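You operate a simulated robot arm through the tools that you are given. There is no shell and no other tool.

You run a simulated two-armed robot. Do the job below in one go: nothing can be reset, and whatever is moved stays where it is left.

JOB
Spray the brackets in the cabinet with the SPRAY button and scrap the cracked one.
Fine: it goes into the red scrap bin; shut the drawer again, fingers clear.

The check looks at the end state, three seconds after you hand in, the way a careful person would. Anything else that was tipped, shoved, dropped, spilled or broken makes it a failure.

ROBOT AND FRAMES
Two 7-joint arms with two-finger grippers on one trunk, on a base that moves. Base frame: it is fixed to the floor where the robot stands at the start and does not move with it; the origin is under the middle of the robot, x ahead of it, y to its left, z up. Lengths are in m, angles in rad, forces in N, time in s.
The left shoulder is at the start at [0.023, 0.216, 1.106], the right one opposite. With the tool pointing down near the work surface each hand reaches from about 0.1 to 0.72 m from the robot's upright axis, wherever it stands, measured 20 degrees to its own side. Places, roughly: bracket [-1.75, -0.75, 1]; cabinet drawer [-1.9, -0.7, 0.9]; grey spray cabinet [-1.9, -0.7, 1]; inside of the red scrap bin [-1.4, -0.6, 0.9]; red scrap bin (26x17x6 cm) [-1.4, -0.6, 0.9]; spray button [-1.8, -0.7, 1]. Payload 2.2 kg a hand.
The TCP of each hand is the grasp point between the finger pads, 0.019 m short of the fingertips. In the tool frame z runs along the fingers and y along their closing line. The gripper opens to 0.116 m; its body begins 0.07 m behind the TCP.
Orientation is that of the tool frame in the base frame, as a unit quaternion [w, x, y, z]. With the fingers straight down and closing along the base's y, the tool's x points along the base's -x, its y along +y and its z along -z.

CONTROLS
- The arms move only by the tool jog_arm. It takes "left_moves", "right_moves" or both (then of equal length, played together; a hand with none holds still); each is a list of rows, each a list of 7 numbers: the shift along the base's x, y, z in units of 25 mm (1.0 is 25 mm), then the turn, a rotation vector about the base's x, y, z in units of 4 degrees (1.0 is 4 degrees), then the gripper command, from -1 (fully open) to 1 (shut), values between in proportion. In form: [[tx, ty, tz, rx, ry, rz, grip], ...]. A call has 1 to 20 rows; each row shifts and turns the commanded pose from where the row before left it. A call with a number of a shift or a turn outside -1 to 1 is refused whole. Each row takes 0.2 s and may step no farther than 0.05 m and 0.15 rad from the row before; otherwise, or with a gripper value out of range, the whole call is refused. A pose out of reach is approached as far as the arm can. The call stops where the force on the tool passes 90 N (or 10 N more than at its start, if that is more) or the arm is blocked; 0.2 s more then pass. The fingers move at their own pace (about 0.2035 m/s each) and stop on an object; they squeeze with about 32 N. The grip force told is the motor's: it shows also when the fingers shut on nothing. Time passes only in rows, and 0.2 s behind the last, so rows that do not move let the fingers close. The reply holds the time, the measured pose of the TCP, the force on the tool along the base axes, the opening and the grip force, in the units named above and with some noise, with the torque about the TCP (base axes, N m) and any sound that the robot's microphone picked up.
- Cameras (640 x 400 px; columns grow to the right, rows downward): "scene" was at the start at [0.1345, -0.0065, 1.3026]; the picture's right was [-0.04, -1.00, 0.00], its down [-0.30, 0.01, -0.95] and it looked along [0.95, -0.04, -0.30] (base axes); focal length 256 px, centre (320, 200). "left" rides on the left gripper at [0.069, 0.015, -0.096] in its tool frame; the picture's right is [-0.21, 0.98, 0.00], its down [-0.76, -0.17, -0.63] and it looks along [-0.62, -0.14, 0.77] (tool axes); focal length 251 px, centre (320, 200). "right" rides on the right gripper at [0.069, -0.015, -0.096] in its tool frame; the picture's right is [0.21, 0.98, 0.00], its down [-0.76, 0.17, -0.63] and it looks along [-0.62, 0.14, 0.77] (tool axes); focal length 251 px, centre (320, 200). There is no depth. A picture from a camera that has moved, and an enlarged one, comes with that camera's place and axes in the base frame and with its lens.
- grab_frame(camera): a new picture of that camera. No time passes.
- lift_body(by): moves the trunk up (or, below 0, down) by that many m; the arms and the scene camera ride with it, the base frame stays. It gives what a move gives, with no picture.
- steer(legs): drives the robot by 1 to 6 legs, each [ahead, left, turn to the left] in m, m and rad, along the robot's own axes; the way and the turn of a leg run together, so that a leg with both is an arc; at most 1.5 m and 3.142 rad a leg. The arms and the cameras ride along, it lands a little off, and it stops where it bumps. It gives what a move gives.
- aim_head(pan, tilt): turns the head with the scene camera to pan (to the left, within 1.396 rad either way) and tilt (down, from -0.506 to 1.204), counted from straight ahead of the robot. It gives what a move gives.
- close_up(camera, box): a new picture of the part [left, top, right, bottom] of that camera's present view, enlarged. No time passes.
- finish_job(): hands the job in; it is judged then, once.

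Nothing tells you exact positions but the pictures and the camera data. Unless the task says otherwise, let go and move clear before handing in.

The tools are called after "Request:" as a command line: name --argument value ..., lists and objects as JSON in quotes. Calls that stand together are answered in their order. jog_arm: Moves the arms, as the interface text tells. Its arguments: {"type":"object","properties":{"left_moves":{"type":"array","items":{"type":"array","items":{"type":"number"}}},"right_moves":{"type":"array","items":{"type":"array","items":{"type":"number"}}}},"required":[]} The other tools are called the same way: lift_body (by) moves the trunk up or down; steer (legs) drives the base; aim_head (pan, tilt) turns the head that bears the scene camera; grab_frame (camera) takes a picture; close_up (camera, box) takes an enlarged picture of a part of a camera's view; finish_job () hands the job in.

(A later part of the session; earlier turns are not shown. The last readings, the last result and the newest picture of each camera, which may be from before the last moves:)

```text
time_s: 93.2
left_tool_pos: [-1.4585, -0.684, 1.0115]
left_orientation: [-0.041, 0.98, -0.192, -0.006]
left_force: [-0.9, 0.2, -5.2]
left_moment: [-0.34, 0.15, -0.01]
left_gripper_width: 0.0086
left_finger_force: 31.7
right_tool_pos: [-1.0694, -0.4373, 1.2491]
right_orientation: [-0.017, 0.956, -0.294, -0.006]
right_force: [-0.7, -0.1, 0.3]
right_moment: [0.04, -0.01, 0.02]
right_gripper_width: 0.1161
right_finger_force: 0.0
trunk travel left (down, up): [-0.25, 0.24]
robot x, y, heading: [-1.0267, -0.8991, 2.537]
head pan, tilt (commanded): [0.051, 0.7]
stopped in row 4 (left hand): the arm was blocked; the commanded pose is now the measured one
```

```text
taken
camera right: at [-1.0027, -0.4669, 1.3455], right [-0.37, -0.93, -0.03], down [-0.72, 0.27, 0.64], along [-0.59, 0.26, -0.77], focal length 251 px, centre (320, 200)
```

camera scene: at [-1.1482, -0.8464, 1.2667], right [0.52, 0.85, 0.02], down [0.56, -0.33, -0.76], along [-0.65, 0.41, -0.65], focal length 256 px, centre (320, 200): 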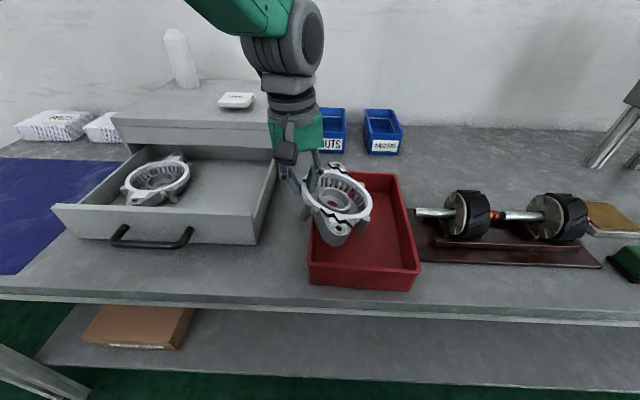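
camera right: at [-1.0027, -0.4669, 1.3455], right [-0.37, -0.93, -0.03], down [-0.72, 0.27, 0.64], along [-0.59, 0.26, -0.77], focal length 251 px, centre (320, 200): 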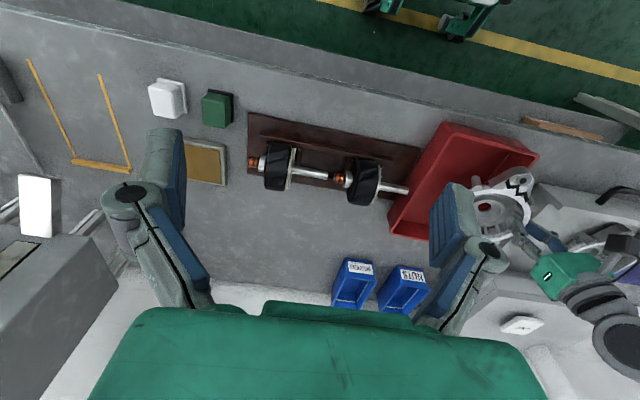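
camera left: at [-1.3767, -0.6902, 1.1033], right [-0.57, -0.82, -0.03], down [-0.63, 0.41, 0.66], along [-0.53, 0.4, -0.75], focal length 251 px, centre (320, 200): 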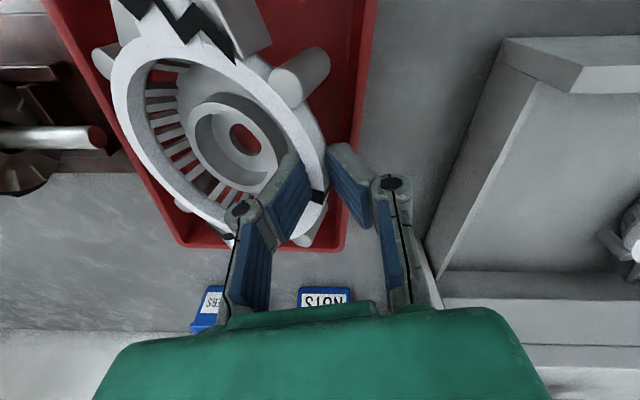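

Two things: the torso keeps rocking about 2 cm side to side since the last drive, and the bracket has nudged the bin some 3 cm to the right. I'll lift the bracket clear of the bin at once, then let the robot settle.

Request:
jog_arm --left_moves '[[0, 0, 0.5, 0, 0, 0, 1], [0, 0, 0.5, 0, 0, 0, 1], [0, 0, 0.5, 0, 0, 0, 1], [0, 0, 0.5, 0, 0, 0, 1]]'

Request:
aim_head --pan 0.0 --tilt 0.7

Request:
grab_frame --camera "scene"

Request:
aim_head --pan 0.02 --tilt 0.7

Request:
aim_head --pan 0.0 --tilt 0.7

Request:
grab_frame --camera "scene"

```text
time_s: 94.2
left_tool_pos: [-1.4443, -0.6621, 1.0619]
left_orientation: [-0.031, 0.981, -0.193, -0.012]
left_force: [0.9, 1.6, -6.4]
left_moment: [-0.36, 0.23, -0.05]
left_gripper_width: 0.0085
left_finger_force: 32.5
right_tool_pos: [-1.0523, -0.4114, 1.2409]
right_orientation: [-0.005, 0.955, -0.296, -0.008]
right_force: [1.0, -0.5, 0.4]
right_moment: [-0.07, 0.05, -0.01]
right_gripper_width: 0.1157
right_finger_force: 0.0
trunk travel left (down, up): [-0.25, 0.24]
robot x, y, heading: [-1.026, -0.892, 2.546]
head pan, tilt (commanded): [0.051, 0.7]
```

```text
time_s: 94.9
left_tool_pos: [-1.4678, -0.6934, 1.0599]
left_orientation: [-0.044, 0.98, -0.192, -0.006]
left_force: [-0.5, -2.2, -6.0]
left_moment: [-0.27, 0.13, 0.0]
left_gripper_width: 0.0085
left_finger_force: 31.7
right_tool_pos: [-1.0771, -0.4488, 1.2518]
right_orientation: [-0.021, 0.956, -0.294, -0.004]
right_force: [-0.5, -1.0, -0.2]
right_moment: [0.1, -0.04, 0.01]
right_gripper_width: 0.1163
right_finger_force: 0.2
trunk travel left (down, up): [-0.25, 0.24]
robot x, y, heading: [-1.0325, -0.8955, 2.542]
head pan, tilt (commanded): [0.0, 0.7]
```

```text
taken
camera scene: at [-1.1505, -0.8488, 1.2666], right [0.56, 0.83, 0.02], down [0.54, -0.35, -0.76], along [-0.62, 0.44, -0.65], focal length 256 px, centre (320, 200)
```

scene: 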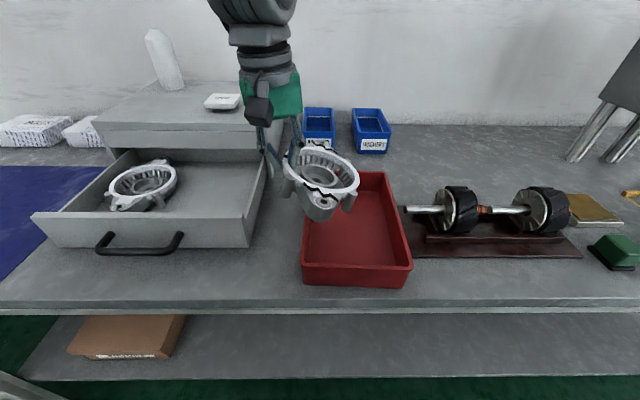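

```text
time_s: 95.5
left_tool_pos: [-1.4568, -0.6793, 1.0615]
left_orientation: [-0.038, 0.981, -0.192, -0.008]
left_force: [0.5, -0.1, -5.5]
left_moment: [-0.3, 0.14, 0.01]
left_gripper_width: 0.0087
left_finger_force: 32.1
right_tool_pos: [-1.0657, -0.4307, 1.2469]
right_orientation: [-0.013, 0.955, -0.295, -0.006]
right_force: [0.3, 0.7, 0.2]
right_moment: [0.01, -0.03, 0.01]
right_gripper_width: 0.1163
right_finger_force: 0.0
trunk travel left (down, up): [-0.25, 0.24]
robot x, y, heading: [-1.0287, -0.8927, 2.539]
head pan, tilt (commanded): [0.019, 0.7]
```

```text
time_s: 96.1
left_tool_pos: [-1.4363, -0.6497, 1.0623]
left_orientation: [-0.026, 0.981, -0.193, -0.013]
left_force: [0.9, 2.5, -5.9]
left_moment: [-0.35, 0.22, 0.0]
left_gripper_width: 0.0087
left_finger_force: 32.6
right_tool_pos: [-1.0426, -0.3979, 1.2371]
right_orientation: [0.001, 0.955, -0.295, -0.01]
right_force: [0.9, 1.4, -0.3]
right_moment: [-0.12, 0.06, 0.01]
right_gripper_width: 0.1158
right_finger_force: 0.0
trunk travel left (down, up): [-0.25, 0.24]
robot x, y, heading: [-1.0242, -0.8871, 2.541]
head pan, tilt (commanded): [0.0, 0.7]
```

```text
taken
camera scene: at [-1.1154, -0.7975, 1.2664], right [0.57, 0.82, -0.02], down [0.52, -0.38, -0.76], along [-0.64, 0.42, -0.65], focal length 256 px, centre (320, 200)
```

scene: 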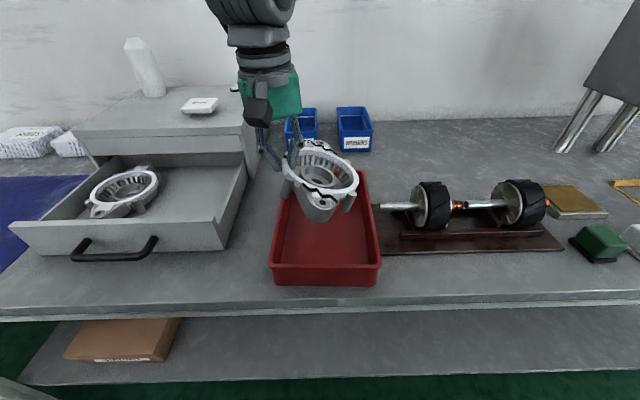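

The torso is rocking with about a 2 s period while the joints hold. I'll let it damp out with the arms left alone, using only tiny head motions to pass time.

Request:
aim_head --pan 0.01 --tilt 0.7

Request:
aim_head --pan 0.0 --tilt 0.7

Request:
aim_head --pan 0.01 --tilt 0.7

Request:
aim_head --pan 0.0 --tilt 0.7

Request:
aim_head --pan 0.01 --tilt 0.7

Request:
aim_head --pan 0.0 --tilt 0.7

Request:
grab_frame --camera "scene"

```text
time_s: 96.7
left_tool_pos: [-1.458, -0.681, 1.0616]
left_orientation: [-0.039, 0.981, -0.191, -0.007]
left_force: [-1.6, 0.9, -5.7]
left_moment: [-0.3, 0.11, -0.01]
left_gripper_width: 0.0084
left_finger_force: 31.8
right_tool_pos: [-1.0682, -0.4328, 1.2478]
right_orientation: [-0.013, 0.956, -0.293, -0.006]
right_force: [-0.2, 0.4, -0.4]
right_moment: [0.01, 0.0, -0.02]
right_gripper_width: 0.1158
right_finger_force: 0.0
trunk travel left (down, up): [-0.25, 0.24]
robot x, y, heading: [-1.0275, -0.9018, 2.541]
head pan, tilt (commanded): [0.01, 0.7]
```

```text
time_s: 97.3
left_tool_pos: [-1.4678, -0.6955, 1.0613]
left_orientation: [-0.045, 0.981, -0.19, -0.004]
left_force: [-0.7, -2.1, -5.0]
left_moment: [-0.27, 0.08, -0.01]
left_gripper_width: 0.0085
left_finger_force: 31.8
right_tool_pos: [-1.0769, -0.4472, 1.2518]
right_orientation: [-0.021, 0.956, -0.293, -0.003]
right_force: [0.0, 0.7, 1.1]
right_moment: [0.05, -0.02, 0.0]
right_gripper_width: 0.1159
right_finger_force: 0.0
trunk travel left (down, up): [-0.25, 0.24]
robot x, y, heading: [-1.029, -0.9008, 2.545]
head pan, tilt (commanded): [0.0, 0.7]
```

```text
time_s: 97.9
left_tool_pos: [-1.4405, -0.6547, 1.0627]
left_orientation: [-0.027, 0.981, -0.193, -0.013]
left_force: [0.8, 2.3, -6.5]
left_moment: [-0.32, 0.2, -0.01]
left_gripper_width: 0.0082
left_finger_force: 32.1
right_tool_pos: [-1.0481, -0.4038, 1.2386]
right_orientation: [-0.001, 0.955, -0.296, -0.009]
right_force: [-0.6, -0.6, -0.5]
right_moment: [-0.04, 0.05, 0.0]
right_gripper_width: 0.1159
right_finger_force: 0.1
trunk travel left (down, up): [-0.25, 0.24]
robot x, y, heading: [-1.0232, -0.8953, 2.54]
head pan, tilt (commanded): [0.01, 0.7]
```

```text
time_s: 98.5
left_tool_pos: [-1.4443, -0.6609, 1.062]
left_orientation: [-0.03, 0.981, -0.193, -0.012]
left_force: [1.1, 1.7, -6.7]
left_moment: [-0.35, 0.18, 0.0]
left_gripper_width: 0.0084
left_finger_force: 32.0
right_tool_pos: [-1.0515, -0.4115, 1.24]
right_orientation: [-0.004, 0.956, -0.295, -0.007]
right_force: [1.0, 0.6, 0.2]
right_moment: [-0.04, 0.06, 0.01]
right_gripper_width: 0.1162
right_finger_force: 0.1
trunk travel left (down, up): [-0.25, 0.24]
robot x, y, heading: [-1.0282, -0.8924, 2.545]
head pan, tilt (commanded): [0.0, 0.7]
```

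```text
time_s: 99.1
left_tool_pos: [-1.4704, -0.6991, 1.0606]
left_orientation: [-0.047, 0.981, -0.19, -0.004]
left_force: [-0.5, -0.4, -6.5]
left_moment: [-0.22, 0.13, 0.01]
left_gripper_width: 0.0085
left_finger_force: 31.8
right_tool_pos: [-1.0811, -0.4528, 1.2543]
right_orientation: [-0.023, 0.955, -0.294, -0.003]
right_force: [-0.5, 1.1, 0.3]
right_moment: [0.0, -0.02, 0.0]
right_gripper_width: 0.1162
right_finger_force: 0.1
trunk travel left (down, up): [-0.25, 0.24]
robot x, y, heading: [-1.0332, -0.9, 2.544]
head pan, tilt (commanded): [0.01, 0.7]
```

```text
time_s: 99.7
left_tool_pos: [-1.4534, -0.6737, 1.0619]
left_orientation: [-0.035, 0.981, -0.192, -0.009]
left_force: [0.5, -0.4, -5.4]
left_moment: [-0.27, 0.15, 0.02]
left_gripper_width: 0.0083
left_finger_force: 32.0
right_tool_pos: [-1.0606, -0.4235, 1.2452]
right_orientation: [-0.01, 0.956, -0.295, -0.007]
right_force: [0.0, 1.1, 0.0]
right_moment: [0.04, -0.07, 0.04]
right_gripper_width: 0.1158
right_finger_force: 0.0
trunk travel left (down, up): [-0.25, 0.24]
robot x, y, heading: [-1.0276, -0.8949, 2.54]
head pan, tilt (commanded): [0.0, 0.7]
```

```text
taken
camera scene: at [-1.1235, -0.8086, 1.2666], right [0.57, 0.82, -0.02], down [0.53, -0.38, -0.76], along [-0.63, 0.42, -0.65], focal length 256 px, centre (320, 200)
```

scene: 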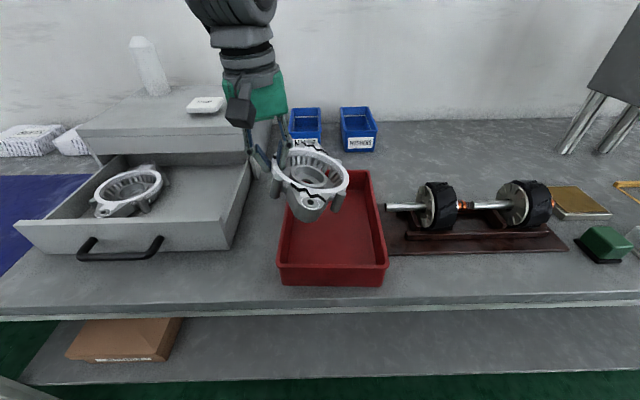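

The rocking persists with a steady 2 s period, as if the base were still hunting for its place after the last drive. I'll raise the bracket a little more and give the base a small fresh drive command to re-settle it.

Request:
jog_arm --left_moves '[[0, 0, 0.6, 0, 0, 0, 1], [0, 0, 0.6, 0, 0, 0, 1], [0, 0, 0.6, 0, 0, 0, 1]]'

Request:
steer --legs '[[-0.01, 0.01, 0]]'

Request:
aim_head --pan 0.01 --tilt 0.7

Request:
aim_head --pan 0.0 --tilt 0.7

Request:
aim_head --pan 0.01 --tilt 0.7

Request:
aim_head --pan 0.0 --tilt 0.7

```text
time_s: 100.5
left_tool_pos: [-1.4442, -0.66, 1.1057]
left_orientation: [-0.031, 0.981, -0.193, -0.011]
left_force: [0.5, 0.9, -6.2]
left_moment: [-0.33, 0.18, -0.02]
left_gripper_width: 0.0085
left_finger_force: 31.6
right_tool_pos: [-1.0507, -0.411, 1.2385]
right_orientation: [-0.004, 0.955, -0.296, -0.009]
right_force: [-0.6, 0.2, -0.3]
right_moment: [-0.02, 0.0, 0.01]
right_gripper_width: 0.1162
right_finger_force: 0.1
trunk travel left (down, up): [-0.25, 0.24]
robot x, y, heading: [-1.0236, -0.8944, 2.541]
head pan, tilt (commanded): [0.0, 0.7]
```

```text
time_s: 101.3
left_tool_pos: [-1.4315, -0.6573, 1.1049]
left_orientation: [-0.024, 0.981, -0.194, -0.013]
left_force: [2.3, 3.0, -6.4]
left_moment: [-0.36, 0.27, 0.02]
left_gripper_width: 0.0087
left_finger_force: 32.2
right_tool_pos: [-1.0393, -0.4065, 1.2339]
right_orientation: [0.003, 0.955, -0.297, -0.01]
right_force: [-0.4, 1.6, -0.1]
right_moment: [-0.11, 0.06, -0.01]
right_gripper_width: 0.1159
right_finger_force: 0.0
trunk travel left (down, up): [-0.25, 0.24]
robot x, y, heading: [-1.0187, -0.9038, 2.545]
head pan, tilt (commanded): [0.0, 0.7]
```

```text
time_s: 101.9
left_tool_pos: [-1.445, -0.6833, 1.1053]
left_orientation: [-0.037, 0.98, -0.194, -0.009]
left_force: [-0.5, 0.0, -6.2]
left_moment: [-0.31, 0.16, -0.01]
left_gripper_width: 0.0087
left_finger_force: 32.1
right_tool_pos: [-1.0537, -0.4352, 1.2461]
right_orientation: [-0.009, 0.955, -0.297, -0.006]
right_force: [0.2, -0.3, -0.6]
right_moment: [0.01, -0.04, -0.03]
right_gripper_width: 0.1159
right_finger_force: 0.1
trunk travel left (down, up): [-0.25, 0.24]
robot x, y, heading: [-1.0221, -0.901, 2.541]
head pan, tilt (commanded): [0.01, 0.7]
```

```text
time_s: 102.5
left_tool_pos: [-1.461, -0.7057, 1.1056]
left_orientation: [-0.046, 0.98, -0.192, -0.005]
left_force: [-0.7, -0.5, -5.5]
left_moment: [-0.32, 0.1, 0.02]
left_gripper_width: 0.0087
left_finger_force: 31.8
right_tool_pos: [-1.0695, -0.4598, 1.2532]
right_orientation: [-0.021, 0.955, -0.295, -0.004]
right_force: [-0.2, 0.3, 0.6]
right_moment: [0.09, 0.0, 0.02]
right_gripper_width: 0.1162
right_finger_force: 0.1
trunk travel left (down, up): [-0.25, 0.24]
robot x, y, heading: [-1.0255, -0.9086, 2.536]
head pan, tilt (commanded): [0.0, 0.7]
```

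```text
time_s: 103.1
left_tool_pos: [-1.4352, -0.67, 1.1069]
left_orientation: [-0.032, 0.98, -0.195, -0.013]
left_force: [1.4, 1.2, -6.2]
left_moment: [-0.35, 0.2, 0.01]
left_gripper_width: 0.0086
left_finger_force: 31.6
right_tool_pos: [-1.043, -0.422, 1.242]
right_orientation: [-0.004, 0.955, -0.297, -0.009]
right_force: [0.6, 0.3, -0.3]
right_moment: [-0.01, -0.01, -0.02]
right_gripper_width: 0.1159
right_finger_force: 0.0
trunk travel left (down, up): [-0.25, 0.24]
robot x, y, heading: [-1.0196, -0.9, 2.539]
head pan, tilt (commanded): [0.01, 0.7]
```

```text
time_s: 103.7
left_tool_pos: [-1.4334, -0.6661, 1.1068]
left_orientation: [-0.03, 0.98, -0.196, -0.012]
left_force: [0.8, 1.7, -7.2]
left_moment: [-0.32, 0.21, 0.01]
left_gripper_width: 0.0088
left_finger_force: 32.3
right_tool_pos: [-1.0409, -0.417, 1.2405]
right_orientation: [-0.001, 0.955, -0.297, -0.01]
right_force: [0.2, 0.6, 0.2]
right_moment: [-0.06, 0.03, -0.03]
right_gripper_width: 0.1157
right_finger_force: 0.0
trunk travel left (down, up): [-0.25, 0.24]
robot x, y, heading: [-1.0191, -0.8981, 2.536]
head pan, tilt (commanded): [0.0, 0.7]
```

The sway seems to be shrinking slowly. I'll let more time pass using only head tilting, which cannot drive a sideways swing.

Request:
aim_head --pan 0.0 --tilt -0.4

Request:
aim_head --pan 0.0 --tilt 0.7

Request:
aim_head --pan 0.0 --tilt -0.4

Request:
aim_head --pan 0.0 --tilt 0.7

Request:
aim_head --pan 0.0 --tilt -0.4

Request:
aim_head --pan 0.0 --tilt 0.7

Request:
aim_head --pan 0.0 --tilt 0.69

Request:
aim_head --pan 0.0 --tilt 0.7

```text
time_s: 105.1
left_tool_pos: [-1.4609, -0.7065, 1.1066]
left_orientation: [-0.045, 0.98, -0.192, -0.005]
left_force: [-1.3, -1.8, -5.7]
left_moment: [-0.26, 0.09, 0.04]
left_gripper_width: 0.0085
left_finger_force: 32.3
right_tool_pos: [-1.0696, -0.4586, 1.2536]
right_orientation: [-0.02, 0.955, -0.295, -0.005]
right_force: [0.4, 0.0, 0.8]
right_moment: [0.01, -0.03, 0.01]
right_gripper_width: 0.1159
right_finger_force: 0.2
trunk travel left (down, up): [-0.25, 0.24]
robot x, y, heading: [-1.0236, -0.9055, 2.539]
head pan, tilt (commanded): [0.0, -0.4]
```

```text
time_s: 106.4
left_tool_pos: [-1.4253, -0.6573, 1.1063]
left_orientation: [-0.026, 0.98, -0.196, -0.014]
left_force: [1.2, 0.0, -6.6]
left_moment: [-0.32, 0.22, -0.05]
left_gripper_width: 0.0086
left_finger_force: 31.7
right_tool_pos: [-1.032, -0.4081, 1.2383]
right_orientation: [0.003, 0.955, -0.297, -0.012]
right_force: [0.0, -0.5, 0.5]
right_moment: [-0.01, 0.03, 0.03]
right_gripper_width: 0.116
right_finger_force: 0.0
trunk travel left (down, up): [-0.25, 0.24]
robot x, y, heading: [-1.0167, -0.895, 2.542]
head pan, tilt (commanded): [0.0, 0.7]
```

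```text
time_s: 107.7
left_tool_pos: [-1.4652, -0.7146, 1.1057]
left_orientation: [-0.049, 0.98, -0.192, -0.004]
left_force: [-1.0, -2.1, -6.1]
left_moment: [-0.26, 0.03, 0.0]
left_gripper_width: 0.0085
left_finger_force: 31.7
right_tool_pos: [-1.076, -0.4675, 1.2557]
right_orientation: [-0.026, 0.955, -0.294, -0.004]
right_force: [-0.4, 0.3, 0.0]
right_moment: [0.09, -0.04, 0.01]
right_gripper_width: 0.1159
right_finger_force: 0.1
trunk travel left (down, up): [-0.25, 0.24]
robot x, y, heading: [-1.0219, -0.9116, 2.543]
head pan, tilt (commanded): [0.0, -0.4]
```

```text
time_s: 109.1
left_tool_pos: [-1.4224, -0.6526, 1.1075]
left_orientation: [-0.023, 0.98, -0.197, -0.015]
left_force: [2.3, 3.2, -6.4]
left_moment: [-0.38, 0.29, -0.01]
left_gripper_width: 0.0088
left_finger_force: 31.9
right_tool_pos: [-1.0284, -0.4025, 1.2357]
right_orientation: [0.005, 0.955, -0.298, -0.013]
right_force: [0.5, 0.1, -0.6]
right_moment: [-0.09, 0.07, -0.02]
right_gripper_width: 0.116
right_finger_force: 0.0
trunk travel left (down, up): [-0.25, 0.24]
robot x, y, heading: [-1.016, -0.8949, 2.54]
head pan, tilt (commanded): [0.0, 0.7]
```

```text
time_s: 110.4
left_tool_pos: [-1.465, -0.715, 1.1045]
left_orientation: [-0.048, 0.98, -0.192, -0.003]
left_force: [-2.9, -2.8, -6.4]
left_moment: [-0.26, 0.04, 0.01]
left_gripper_width: 0.0085
left_finger_force: 31.8
right_tool_pos: [-1.0757, -0.4686, 1.2563]
right_orientation: [-0.025, 0.955, -0.295, -0.004]
right_force: [-0.1, -1.1, 0.4]
right_moment: [0.14, -0.04, 0.0]
right_gripper_width: 0.1159
right_finger_force: 0.0
trunk travel left (down, up): [-0.25, 0.24]
robot x, y, heading: [-1.0245, -0.9077, 2.539]
head pan, tilt (commanded): [0.0, -0.4]
```

```text
time_s: 111.7
left_tool_pos: [-1.4258, -0.6581, 1.1073]
left_orientation: [-0.025, 0.981, -0.194, -0.015]
left_force: [1.4, 0.2, -7.9]
left_moment: [-0.31, 0.19, -0.03]
left_gripper_width: 0.0088
left_finger_force: 32.2
right_tool_pos: [-1.0329, -0.4079, 1.2372]
right_orientation: [0.003, 0.955, -0.297, -0.011]
right_force: [-0.2, 0.2, -1.3]
right_moment: [-0.06, -0.06, -0.04]
right_gripper_width: 0.1158
right_finger_force: 0.1
trunk travel left (down, up): [-0.25, 0.24]
robot x, y, heading: [-1.0168, -0.8984, 2.544]
head pan, tilt (commanded): [0.0, 0.7]
```

```text
time_s: 112.3
left_tool_pos: [-1.4306, -0.6643, 1.1059]
left_orientation: [-0.029, 0.98, -0.196, -0.012]
left_force: [1.7, 1.4, -6.8]
left_moment: [-0.33, 0.22, 0.0]
left_gripper_width: 0.0086
left_finger_force: 32.0
right_tool_pos: [-1.0398, -0.4155, 1.238]
right_orientation: [0.0, 0.955, -0.298, -0.006]
right_force: [0.0, 0.6, -0.4]
right_moment: [-0.07, 0.02, -0.03]
right_gripper_width: 0.116
right_finger_force: 0.1
trunk travel left (down, up): [-0.25, 0.24]
robot x, y, heading: [-1.019, -0.8954, 2.539]
head pan, tilt (commanded): [0.0, 0.689]
```

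```text
time_s: 112.9
left_tool_pos: [-1.4728, -0.7227, 1.1039]
left_orientation: [-0.052, 0.98, -0.192, -0.002]
left_force: [-1.5, -1.8, -5.5]
left_moment: [-0.24, 0.1, 0.05]
left_gripper_width: 0.0086
left_finger_force: 32.1
right_tool_pos: [-1.0826, -0.4786, 1.2574]
right_orientation: [-0.028, 0.955, -0.295, -0.002]
right_force: [-0.6, -0.1, 1.8]
right_moment: [0.07, -0.08, 0.01]
right_gripper_width: 0.1162
right_finger_force: 0.0
trunk travel left (down, up): [-0.25, 0.24]
robot x, y, heading: [-1.0302, -0.9135, 2.546]
head pan, tilt (commanded): [0.0, 0.7]
```

The sway is not dying; it is even growing a little, so the robot is rocking on its wheels. I'll use the free right hand as an outrigger: closed fist, lowered gently onto the bare strip of bench in front of the brown tray, to damp it. First step: bring it over that strip and partway down.

Request:
jog_arm --right_moves '[[-0.705, 0.475, 0, 0, 0, 0, 1], [-0.705, 0.475, 0, 0, 0, 0, 1], [-0.705, 0.475, 0, 0, 0, 0, 1], [-0.705, 0.475, 0, 0, 0, 0, 1], [0, 0, -0.8, 0, 0, 0, 1], [0, 0, -0.8, 0, 0, 0, 1], [0, 0, -0.8, 0, 0, 0, 1], [0, 0, -0.8, 0, 0, 0, 1], [0, 0, -0.8, 0, 0, 0, 1], [0, 0, -0.8, 0, 0, 0, 1]]'

Request:
grab_frame --camera "right"

Request:
grab_frame --camera "scene"

```text
time_s: 115.3
left_tool_pos: [-1.4437, -0.6932, 1.1068]
left_orientation: [-0.044, 0.98, -0.195, -0.008]
left_force: [-0.5, -0.6, -5.3]
left_moment: [-0.24, 0.14, -0.01]
left_gripper_width: 0.0088
left_finger_force: 32.1
right_tool_pos: [-1.1241, -0.3966, 1.133]
right_orientation: [-0.017, 0.955, -0.296, -0.008]
right_force: [-0.7, -0.8, 0.9]
right_moment: [0.07, 0.01, 0.02]
right_gripper_width: 0.0002
right_finger_force: 28.5
trunk travel left (down, up): [-0.25, 0.24]
robot x, y, heading: [-1.0148, -0.8954, 2.543]
head pan, tilt (commanded): [0.0, 0.7]
stopped in row 10 (right hand): the arm was blocked; the commanded pose is now the measured one
```

```text
taken
camera right: at [-1.0577, -0.428, 1.2279], right [-0.38, -0.93, -0.03], down [-0.71, 0.27, 0.65], along [-0.59, 0.27, -0.76], focal length 251 px, centre (320, 200)
```

right: 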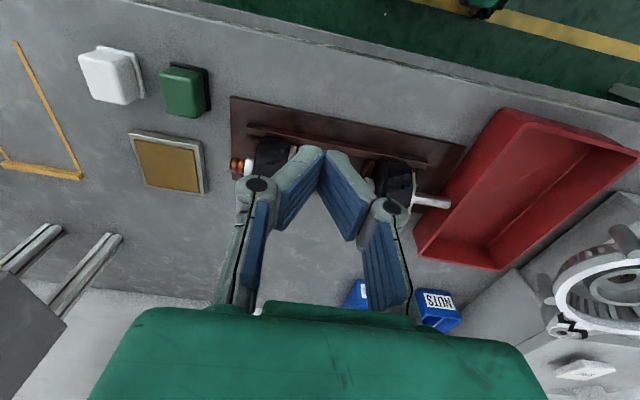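

```text
taken
camera scene: at [-1.1141, -0.8158, 1.2666], right [0.57, 0.82, -0.01], down [0.53, -0.37, -0.76], along [-0.63, 0.43, -0.65], focal length 256 px, centre (320, 200)
```

scene: 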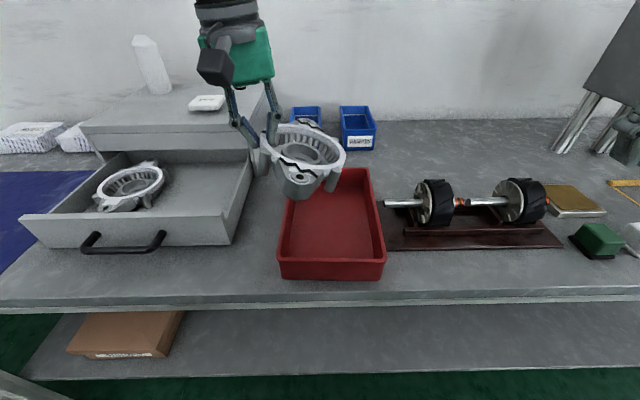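

The landing spot below the closed right fist is bare bench, well clear of the tray. I'll lower it to just above the surface.

Request:
jog_arm --right_moves '[[0, 0, -1, 0, 0, 0, 1], [0, 0, -1, 0, 0, 0, 1], [0, 0, -1, 0, 0, 0, 1], [0, 0, -1, 0, 0, 0, 1], [0, 0, -1, 0, 0, 0, 1], [0, 0, -1, 0, 0, 0, 1], [0, 0, -1, 0, 0, 0, 1]]'

Request:
grab_frame --camera "right"

```text
time_s: 116.9
left_tool_pos: [-1.4262, -0.663, 1.1047]
left_orientation: [-0.032, 0.98, -0.197, -0.011]
left_force: [0.3, 1.8, -7.3]
left_moment: [-0.32, 0.18, -0.01]
left_gripper_width: 0.0087
left_finger_force: 32.2
right_tool_pos: [-1.1059, -0.3685, 0.9457]
right_orientation: [-0.003, 0.955, -0.297, -0.01]
right_force: [0.8, 0.4, -0.5]
right_moment: [0.0, 0.05, 0.01]
right_gripper_width: 0.0
right_finger_force: 28.3
trunk travel left (down, up): [-0.25, 0.24]
robot x, y, heading: [-1.0077, -0.891, 2.542]
head pan, tilt (commanded): [0.0, 0.7]
```

```text
taken
camera right: at [-1.0387, -0.3969, 1.0413], right [-0.38, -0.93, 0.0], down [-0.71, 0.29, 0.65], along [-0.6, 0.25, -0.76], focal length 251 px, centre (320, 200)
```

right: 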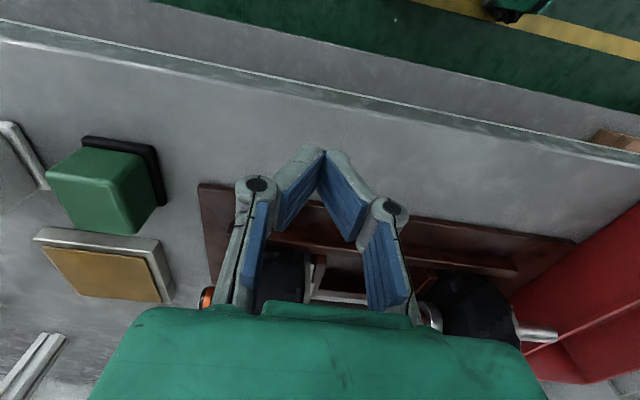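

The fist is 4–5 cm above bare bench. Now I'll lower slowly until it touches and carries a light load.

Request:
jog_arm --right_moves '[[0, 0, -0.35, 0, 0, 0, 1], [0, 0, -0.35, 0, 0, 0, 1], [0, 0, -0.35, 0, 0, 0, 1], [0, 0, -0.35, 0, 0, 0, 1], [0, 0, -0.35, 0, 0, 0, 1], [0, 0, -0.2, 0, 0, 0, 1]]'

Request:
aim_head --pan 0.0 --tilt 0.69

Request:
aim_head --pan 0.0 --tilt 0.7

```text
time_s: 118.3
left_tool_pos: [-1.4296, -0.6689, 1.1067]
left_orientation: [-0.035, 0.98, -0.197, -0.011]
left_force: [0.7, 0.9, -5.3]
left_moment: [-0.34, 0.19, -0.01]
left_gripper_width: 0.0085
left_finger_force: 32.1
right_tool_pos: [-1.1127, -0.3749, 0.8993]
right_orientation: [-0.007, 0.954, -0.298, -0.008]
right_force: [-0.2, -0.1, -0.1]
right_moment: [-0.04, 0.06, -0.01]
right_gripper_width: 0.0002
right_finger_force: 28.7
trunk travel left (down, up): [-0.25, 0.24]
robot x, y, heading: [-1.0131, -0.8886, 2.539]
head pan, tilt (commanded): [0.0, 0.7]
```

```text
time_s: 119.0
left_tool_pos: [-1.4574, -0.7083, 1.1053]
left_orientation: [-0.052, 0.98, -0.194, -0.005]
left_force: [-0.5, -1.2, -4.9]
left_moment: [-0.25, 0.13, -0.04]
left_gripper_width: 0.0086
left_finger_force: 32.3
right_tool_pos: [-1.1352, -0.4094, 0.9128]
right_orientation: [-0.023, 0.955, -0.295, -0.003]
right_force: [-1.4, -1.8, 1.1]
right_moment: [0.06, -0.05, 0.01]
right_gripper_width: 0.0
right_finger_force: 28.8
trunk travel left (down, up): [-0.25, 0.24]
robot x, y, heading: [-1.02, -0.9047, 2.541]
head pan, tilt (commanded): [0.0, 0.689]
```

```text
time_s: 119.6
left_tool_pos: [-1.4401, -0.6816, 1.1057]
left_orientation: [-0.04, 0.98, -0.196, -0.009]
left_force: [-1.5, -0.3, -6.7]
left_moment: [-0.32, 0.12, 0.0]
left_gripper_width: 0.0085
left_finger_force: 31.9
right_tool_pos: [-1.1184, -0.3863, 0.9029]
right_orientation: [-0.012, 0.955, -0.297, -0.006]
right_force: [0.4, -0.2, 0.1]
right_moment: [-0.02, -0.03, 0.01]
right_gripper_width: 0.0001
right_finger_force: 27.9
trunk travel left (down, up): [-0.25, 0.24]
robot x, y, heading: [-1.0194, -0.8978, 2.541]
head pan, tilt (commanded): [0.0, 0.7]
```

Not touching yet. I'll go down further in small steps until the bench carries some load.

Request:
jog_arm --right_moves '[[0, 0, -0.2, 0, 0, 0, 1], [0, 0, -0.2, 0, 0, 0, 1], [0, 0, -0.2, 0, 0, 0, 1]]'

Request:
jog_arm --right_moves '[[0, 0, -0.2, 0, 0, 0, 1], [0, 0, -0.2, 0, 0, 0, 1]]'

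Request:
jog_arm --right_moves '[[0, 0, -0.2, 0, 0, 0, 1], [0, 0, -0.2, 0, 0, 0, 1]]'

```text
time_s: 120.3
left_tool_pos: [-1.431, -0.6796, 1.1096]
left_orientation: [-0.04, 0.979, -0.197, -0.013]
left_force: [-1.5, -1.2, -6.3]
left_moment: [-0.33, 0.09, 0.02]
left_gripper_width: 0.0082
left_finger_force: 31.6
right_tool_pos: [-1.1171, -0.3814, 0.8995]
right_orientation: [-0.014, 0.955, -0.297, -0.02]
right_force: [27.1, -2.1, 57.3]
right_moment: [-0.44, -0.99, 0.2]
right_gripper_width: 0.0
right_finger_force: 28.5
trunk travel left (down, up): [-0.25, 0.24]
robot x, y, heading: [-1.0181, -0.8939, 2.541]
head pan, tilt (commanded): [0.0, 0.7]
stopped in row 3 (right hand): the force on the tool passed its limit at 95 N (the readings are from after the stop); the commanded pose is now the measured one
```

```text
time_s: 120.7
left_tool_pos: [-1.4295, -0.6792, 1.1083]
left_orientation: [-0.039, 0.979, -0.199, -0.013]
left_force: [-0.6, 0.2, -6.3]
left_moment: [-0.3, 0.14, -0.02]
left_gripper_width: 0.0087
left_finger_force: 32.3
right_tool_pos: [-1.1189, -0.3815, 0.8974]
right_orientation: [-0.014, 0.955, -0.297, -0.023]
right_force: [25.7, -12.9, 66.8]
right_moment: [-0.74, -0.98, 0.07]
right_gripper_width: 0.0
right_finger_force: 28.3
trunk travel left (down, up): [-0.25, 0.24]
robot x, y, heading: [-1.0152, -0.8922, 2.54]
head pan, tilt (commanded): [0.0, 0.7]
stopped in row 1 (right hand): the force on the tool passed its limit at 94 N (the readings are from after the stop); the commanded pose is now the measured one
```

```text
time_s: 121.1
left_tool_pos: [-1.429, -0.6804, 1.109]
left_orientation: [-0.039, 0.979, -0.199, -0.012]
left_force: [-0.8, -0.3, -5.7]
left_moment: [-0.28, 0.12, 0.01]
left_gripper_width: 0.0086
left_finger_force: 32.0
right_tool_pos: [-1.119, -0.3816, 0.8993]
right_orientation: [-0.017, 0.954, -0.298, -0.023]
right_force: [21.9, -17.7, 67.8]
right_moment: [-0.87, -0.9, 0.01]
right_gripper_width: 0.0
right_finger_force: 29.0
trunk travel left (down, up): [-0.25, 0.24]
robot x, y, heading: [-1.013, -0.8928, 2.543]
head pan, tilt (commanded): [0.0, 0.7]
stopped in row 1 (right hand): the force on the tool passed its limit at 96 N (the readings are from after the stop); the commanded pose is now the measured one
```

The rocking has stopped: the right fist rests on the bench and the left hand now reads the same position each time. With this support I'll measure bracket and bin again.

Request:
close_up --camera "scene" --box '[220, 60, 440, 300]'

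Request:
grab_frame --camera "left"

Request:
grab_frame --camera "right"

```text
1.67 times, centred on (330, 180) of scene
camera zoom: at [-1.1153, -0.8313, 1.2682], right [0.57, 0.82, 0.0], down [0.53, -0.36, -0.77], along [-0.63, 0.44, -0.64], focal length 427 px, centre (303, 233)
```

zoom: 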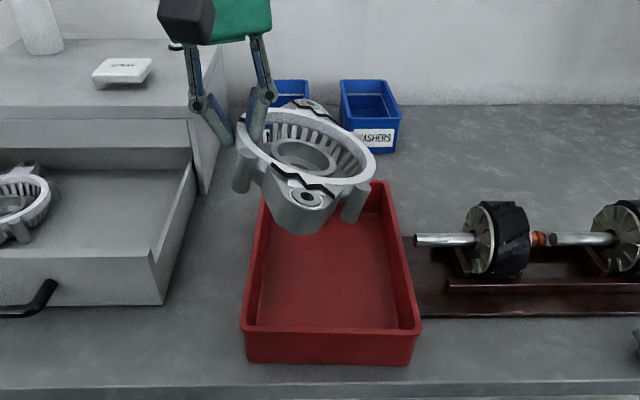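

```text
taken
camera left: at [-1.3707, -0.7288, 1.2006], right [-0.58, -0.81, -0.06], down [-0.63, 0.4, 0.67], along [-0.52, 0.43, -0.74], focal length 251 px, centre (320, 200)
```

left: 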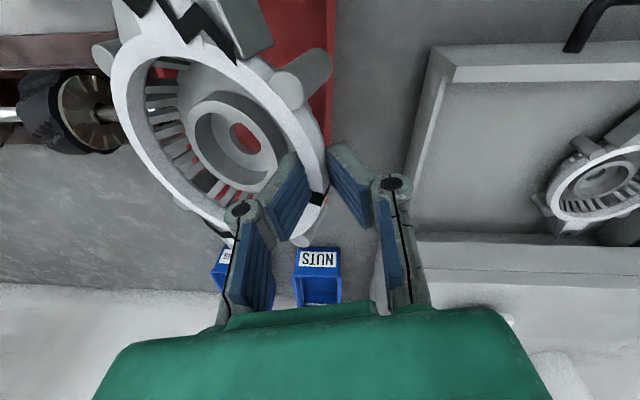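

```text
taken
camera right: at [-1.0498, -0.4133, 0.9928], right [-0.38, -0.93, -0.03], down [-0.7, 0.26, 0.67], along [-0.61, 0.27, -0.74], focal length 251 px, centre (320, 200)
```

right: 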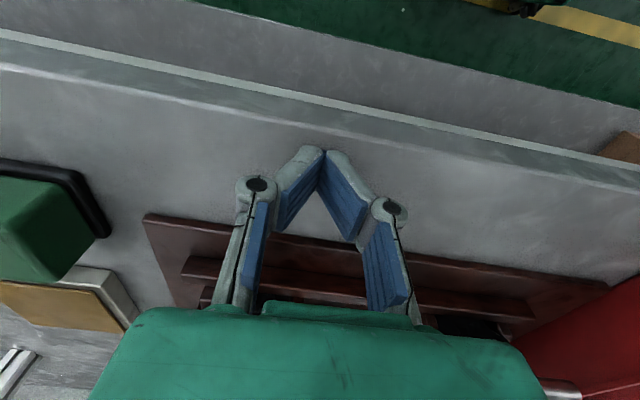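

The bin now spans d 1.195–1.367 (it slid about 4 cm right, still clear of the tray), and the bracket hangs 3.5 cm left and 2.5 cm short of the right place. I'll shift the hand accordingly at this height, slowly.

Request:
jog_arm --left_moves '[[0, 0.29, 0, 0, 0, 0, 1], [0, 0.29, 0, 0, 0, 0, 1], [0, 0.29, 0, 0, 0, 0, 1], [0, 0.29, 0, 0, 0, 0, 1], [0, 0.29, 0, 0, 0, 0, 1], [0, 0.29, 0, 0, 0, 0, 1], [0, 0, 0, 0, 0, 0, 1]]'

Request:
close_up --camera "scene" --box '[220, 60, 440, 300]'

```text
time_s: 122.7
left_tool_pos: [-1.4281, -0.638, 1.11]
left_orientation: [-0.04, 0.979, -0.198, -0.013]
left_force: [0.1, 0.7, -5.2]
left_moment: [-0.29, 0.16, -0.02]
left_gripper_width: 0.0087
left_finger_force: 31.7
right_tool_pos: [-1.1189, -0.3804, 0.8976]
right_orientation: [-0.017, 0.954, -0.297, -0.026]
right_force: [18.1, -19.1, 74.4]
right_moment: [-0.89, -0.87, -0.03]
right_gripper_width: 0.0001
right_finger_force: 28.2
trunk travel left (down, up): [-0.25, 0.24]
robot x, y, heading: [-1.0135, -0.8879, 2.538]
head pan, tilt (commanded): [0.0, 0.7]
```

```text
1.67 times, centred on (330, 180) of scene
camera zoom: at [-1.1151, -0.8333, 1.2684], right [0.57, 0.82, 0.01], down [0.53, -0.36, -0.77], along [-0.63, 0.44, -0.64], focal length 427 px, centre (303, 233)
```

zoom: 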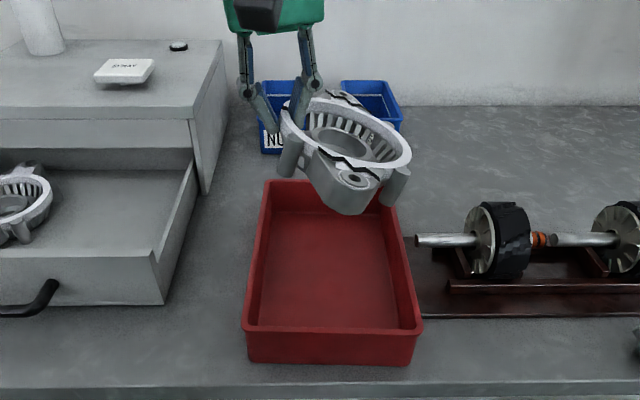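

Steady, no sway. The bracket is over the bin; lowering it slowly by about 10 cm.

Request:
jog_arm --left_moves '[[0, 0, -0.35, 0, 0, 0, 1], [0, 0, -0.35, 0, 0, 0, 1], [0, 0, -0.35, 0, 0, 0, 1], [0, 0, -0.35, 0, 0, 0, 1], [0, 0, -0.35, 0, 0, 0, 1], [0, 0, -0.35, 0, 0, 0, 1], [0, 0, -0.35, 0, 0, 0, 1], [0, 0, -0.35, 0, 0, 0, 1], [0, 0, 0, 0, 0, 0, 1]]'

Request:
close_up --camera "scene" --box '[220, 60, 440, 300]'

Request:
grab_frame --camera "left"

```text
time_s: 124.7
left_tool_pos: [-1.4281, -0.6372, 1.0417]
left_orientation: [-0.04, 0.979, -0.199, -0.013]
left_force: [-0.1, -0.3, -5.4]
left_moment: [-0.29, 0.18, -0.04]
left_gripper_width: 0.0087
left_finger_force: 31.6
right_tool_pos: [-1.121, -0.3811, 0.899]
right_orientation: [-0.017, 0.955, -0.296, -0.026]
right_force: [15.9, -12.2, 76.3]
right_moment: [-0.76, -0.85, 0.0]
right_gripper_width: 0.0001
right_finger_force: 28.9
trunk travel left (down, up): [-0.25, 0.24]
robot x, y, heading: [-1.0146, -0.8933, 2.543]
head pan, tilt (commanded): [0.0, 0.7]
```

```text
1.67 times, centred on (330, 180) of scene
camera zoom: at [-1.1154, -0.8321, 1.2683], right [0.57, 0.82, 0.01], down [0.53, -0.36, -0.77], along [-0.63, 0.44, -0.64], focal length 427 px, centre (303, 233)
```

zoom: 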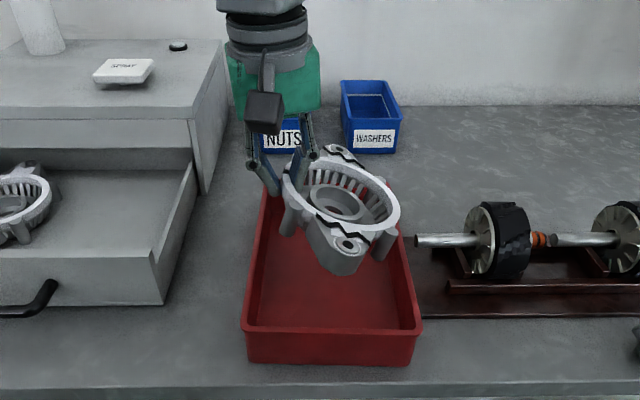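

```text
taken
camera left: at [-1.3701, -0.6853, 1.1323], right [-0.58, -0.81, -0.06], down [-0.63, 0.39, 0.67], along [-0.52, 0.43, -0.74], focal length 251 px, centre (320, 200)
```

left: 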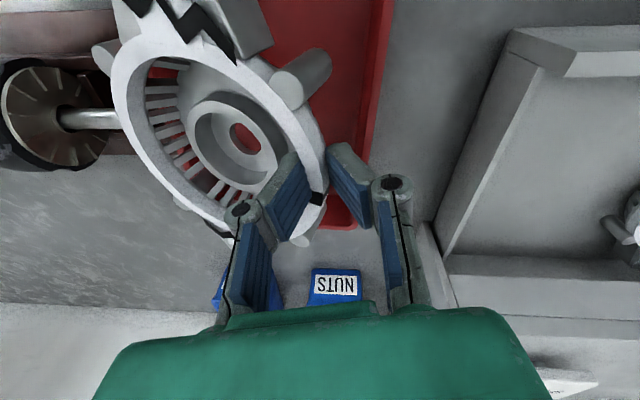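

The bracket hangs within the bin outline, slightly close to the right wall. I'll correct 8 mm back-left and lower another 4 cm.

Request:
jog_arm --left_moves '[[-0.33, -0.06, 0, 0, 0, 0, 1], [0, 0, -0.3, 0, 0, 0, 1], [0, 0, -0.3, 0, 0, 0, 1], [0, 0, -0.3, 0, 0, 0, 1], [0, 0, -0.3, 0, 0, 0, 1], [0, 0, -0.3, 0, 0, 0, 1], [0, 0, 0, 0, 0, 0, 1]]'

Request:
close_up --camera "scene" --box '[250, 110, 410, 290]'

Request:
grab_frame --camera "left"

```text
time_s: 126.3
left_tool_pos: [-1.4386, -0.6378, 1.0012]
left_orientation: [-0.041, 0.979, -0.198, -0.013]
left_force: [0.3, 0.1, -7.2]
left_moment: [-0.29, 0.16, 0.0]
left_gripper_width: 0.0088
left_finger_force: 31.5
right_tool_pos: [-1.1205, -0.3787, 0.8978]
right_orientation: [-0.017, 0.955, -0.296, -0.027]
right_force: [13.0, -8.9, 77.7]
right_moment: [-0.66, -0.82, 0.02]
right_gripper_width: 0.0
right_finger_force: 28.3
trunk travel left (down, up): [-0.25, 0.24]
robot x, y, heading: [-1.0105, -0.8893, 2.54]
head pan, tilt (commanded): [0.0, 0.7]
```

```text
2.22 times, centred on (330, 200) of scene
camera zoom: at [-1.1156, -0.8312, 1.2683], right [0.57, 0.82, 0.0], down [0.53, -0.36, -0.77], along [-0.63, 0.44, -0.64], focal length 569 px, centre (298, 200)
```

zoom: 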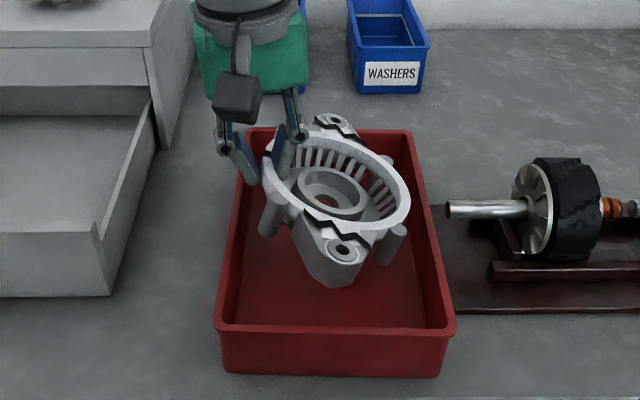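

```text
taken
camera left: at [-1.3796, -0.6869, 1.0934], right [-0.58, -0.81, -0.06], down [-0.63, 0.39, 0.67], along [-0.52, 0.43, -0.74], focal length 251 px, centre (320, 200)
```

left: 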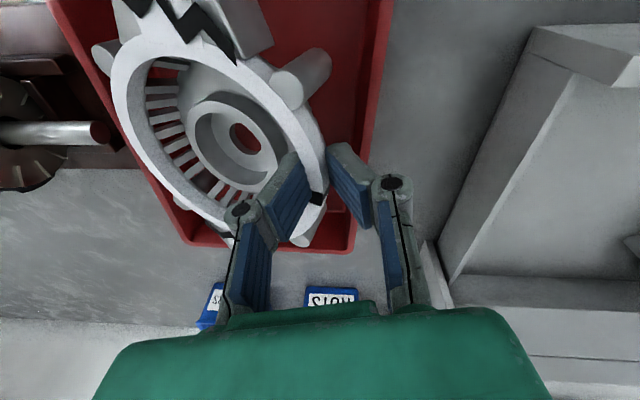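

The bracket is inside the bin's walls but 1 cm too far back. I'll correct that and lower in 5 mm steps until its low edge touches the bin floor.

Request:
jog_arm --left_moves '[[0.42, -0.09, 0, 0, 0, 0, 1], [0, 0, -0.2, 0, 0, 0, 1], [0, 0, -0.2, 0, 0, 0, 1], [0, 0, -0.2, 0, 0, 0, 1], [0, 0, 0, 0, 0, 0, 1]]'

Request:
close_up --camera "scene" --box '[250, 110, 410, 290]'

Request:
grab_frame --camera "left"

```text
time_s: 127.5
left_tool_pos: [-1.4281, -0.6398, 0.9914]
left_orientation: [-0.044, 0.98, -0.196, -0.013]
left_force: [0.3, -0.8, -7.2]
left_moment: [-0.26, 0.17, 0.02]
left_gripper_width: 0.0086
left_finger_force: 31.9
right_tool_pos: [-1.1202, -0.38, 0.8997]
right_orientation: [-0.016, 0.955, -0.296, -0.027]
right_force: [10.9, -6.3, 77.4]
right_moment: [-0.66, -0.72, -0.01]
right_gripper_width: 0.0
right_finger_force: 28.2
trunk travel left (down, up): [-0.25, 0.24]
robot x, y, heading: [-1.0139, -0.8882, 2.541]
head pan, tilt (commanded): [0.0, 0.7]
```

```text
2.22 times, centred on (330, 200) of scene
camera zoom: at [-1.1159, -0.8308, 1.2682], right [0.57, 0.82, 0.0], down [0.53, -0.36, -0.77], along [-0.63, 0.44, -0.64], focal length 569 px, centre (298, 200)
```

zoom: 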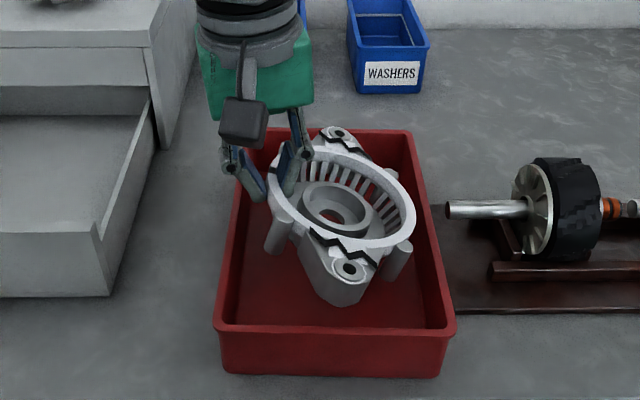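

```text
taken
camera left: at [-1.3694, -0.689, 1.0828], right [-0.57, -0.82, -0.07], down [-0.63, 0.38, 0.68], along [-0.52, 0.43, -0.73], focal length 251 px, centre (320, 200)
```

left: 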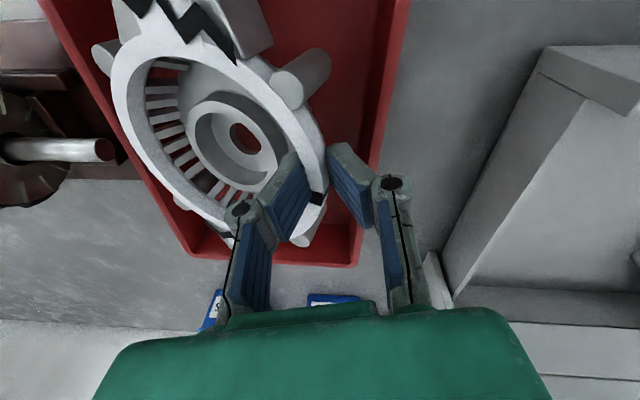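

Still free of contact. Lowering on in 5 mm steps.

Request:
jog_arm --left_moves '[[0, 0, -0.2, 0, 0, 0, 1], [0, 0, -0.2, 0, 0, 0, 1], [0, 0, 0, 0, 0, 0, 1]]'

Request:
jog_arm --left_moves '[[0, 0, -0.2, 0, 0, 0, 1], [0, 0, -0.2, 0, 0, 0, 1], [0, 0, 0, 0, 0, 0, 1]]'

Request:
close_up --camera "scene" --box '[250, 110, 410, 290]'

Request:
grab_frame --camera "left"

```text
time_s: 128.3
left_tool_pos: [-1.4318, -0.6395, 0.9852]
left_orientation: [-0.046, 0.98, -0.194, -0.015]
left_force: [-0.7, -0.5, -6.2]
left_moment: [-0.33, 0.17, 0.01]
left_gripper_width: 0.0085
left_finger_force: 32.3
right_tool_pos: [-1.1203, -0.3788, 0.8989]
right_orientation: [-0.016, 0.954, -0.297, -0.028]
right_force: [8.9, -5.4, 78.0]
right_moment: [-0.62, -0.72, 0.02]
right_gripper_width: 0.0
right_finger_force: 28.3
trunk travel left (down, up): [-0.25, 0.24]
robot x, y, heading: [-1.0115, -0.8879, 2.544]
head pan, tilt (commanded): [0.0, 0.7]
```

```text
time_s: 129.1
left_tool_pos: [-1.4328, -0.6378, 0.9794]
left_orientation: [-0.052, 0.98, -0.192, -0.015]
left_force: [0.2, 0.6, -6.1]
left_moment: [-0.32, 0.17, -0.03]
left_gripper_width: 0.0085
left_finger_force: 31.9
right_tool_pos: [-1.1214, -0.3778, 0.8981]
right_orientation: [-0.017, 0.955, -0.296, -0.027]
right_force: [8.0, -4.3, 78.2]
right_moment: [-0.57, -0.73, 0.0]
right_gripper_width: 0.0
right_finger_force: 28.4
trunk travel left (down, up): [-0.25, 0.24]
robot x, y, heading: [-1.013, -0.8934, 2.541]
head pan, tilt (commanded): [0.0, 0.7]
```

```text
2.22 times, centred on (330, 200) of scene
camera zoom: at [-1.1164, -0.8306, 1.2682], right [0.57, 0.82, 0.0], down [0.53, -0.36, -0.77], along [-0.63, 0.44, -0.64], focal length 569 px, centre (298, 200)
```

zoom: 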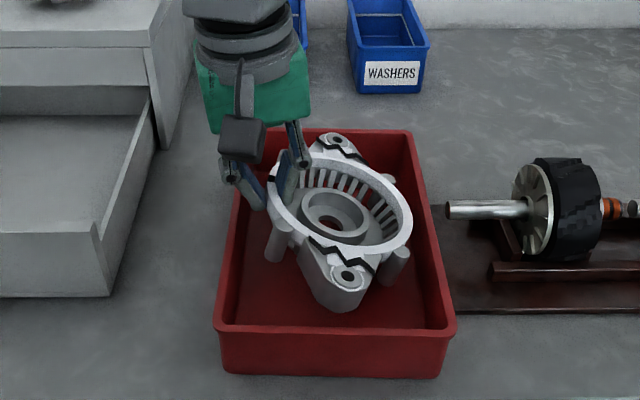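

```text
taken
camera left: at [-1.3727, -0.6889, 1.0699], right [-0.57, -0.82, -0.08], down [-0.63, 0.37, 0.68], along [-0.53, 0.44, -0.73], focal length 251 px, centre (320, 200)
```

left: 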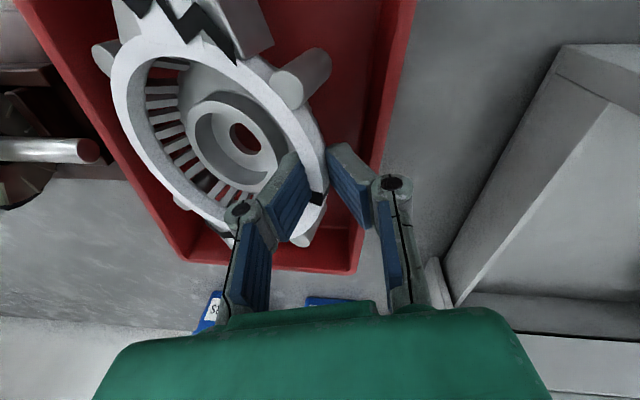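

The arm can go no lower here without its links pressing together, but the bracket's low right edge is already at the bin floor and the fingertips are still above the rim. I'll open the fingers just enough to let the left side settle into the bin.

Request:
jog_arm --left_moves '[[0, 0, 0, 0, 0, 0, 0.6], [0, 0, 0, 0, 0, 0, 0.6], [0, 0, 0, 0, 0, 0, 0.6]]'

Request:
close_up --camera "scene" --box '[250, 110, 410, 290]'

Request:
grab_frame --camera "left"

```text
time_s: 129.9
left_tool_pos: [-1.432, -0.6394, 0.9769]
left_orientation: [-0.052, 0.98, -0.191, -0.014]
left_force: [0.5, -0.7, 0.8]
left_moment: [0.04, -0.03, -0.01]
left_gripper_width: 0.0233
left_finger_force: 0.1
right_tool_pos: [-1.1225, -0.3795, 0.8986]
right_orientation: [-0.017, 0.955, -0.296, -0.028]
right_force: [5.1, -3.7, 75.5]
right_moment: [-0.57, -0.64, 0.01]
right_gripper_width: 0.0
right_finger_force: 28.7
trunk travel left (down, up): [-0.25, 0.24]
robot x, y, heading: [-1.0132, -0.8925, 2.539]
head pan, tilt (commanded): [0.0, 0.7]
```

```text
2.22 times, centred on (330, 200) of scene
camera zoom: at [-1.1164, -0.8305, 1.2682], right [0.57, 0.82, 0.0], down [0.53, -0.36, -0.77], along [-0.63, 0.44, -0.64], focal length 569 px, centre (298, 200)
```

zoom: 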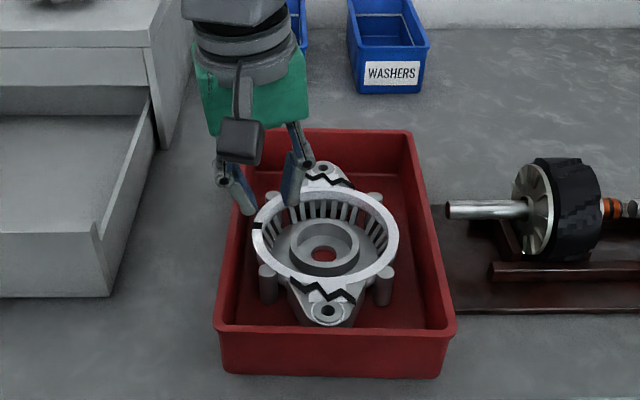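

```text
taken
camera left: at [-1.3737, -0.6894, 1.0683], right [-0.57, -0.82, -0.08], down [-0.63, 0.37, 0.68], along [-0.53, 0.44, -0.73], focal length 251 px, centre (320, 200)
```

left: 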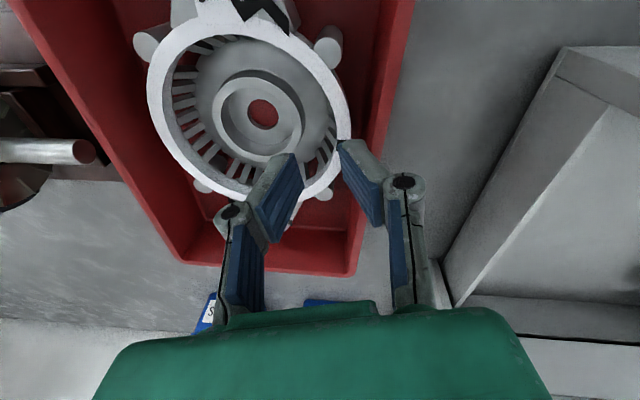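

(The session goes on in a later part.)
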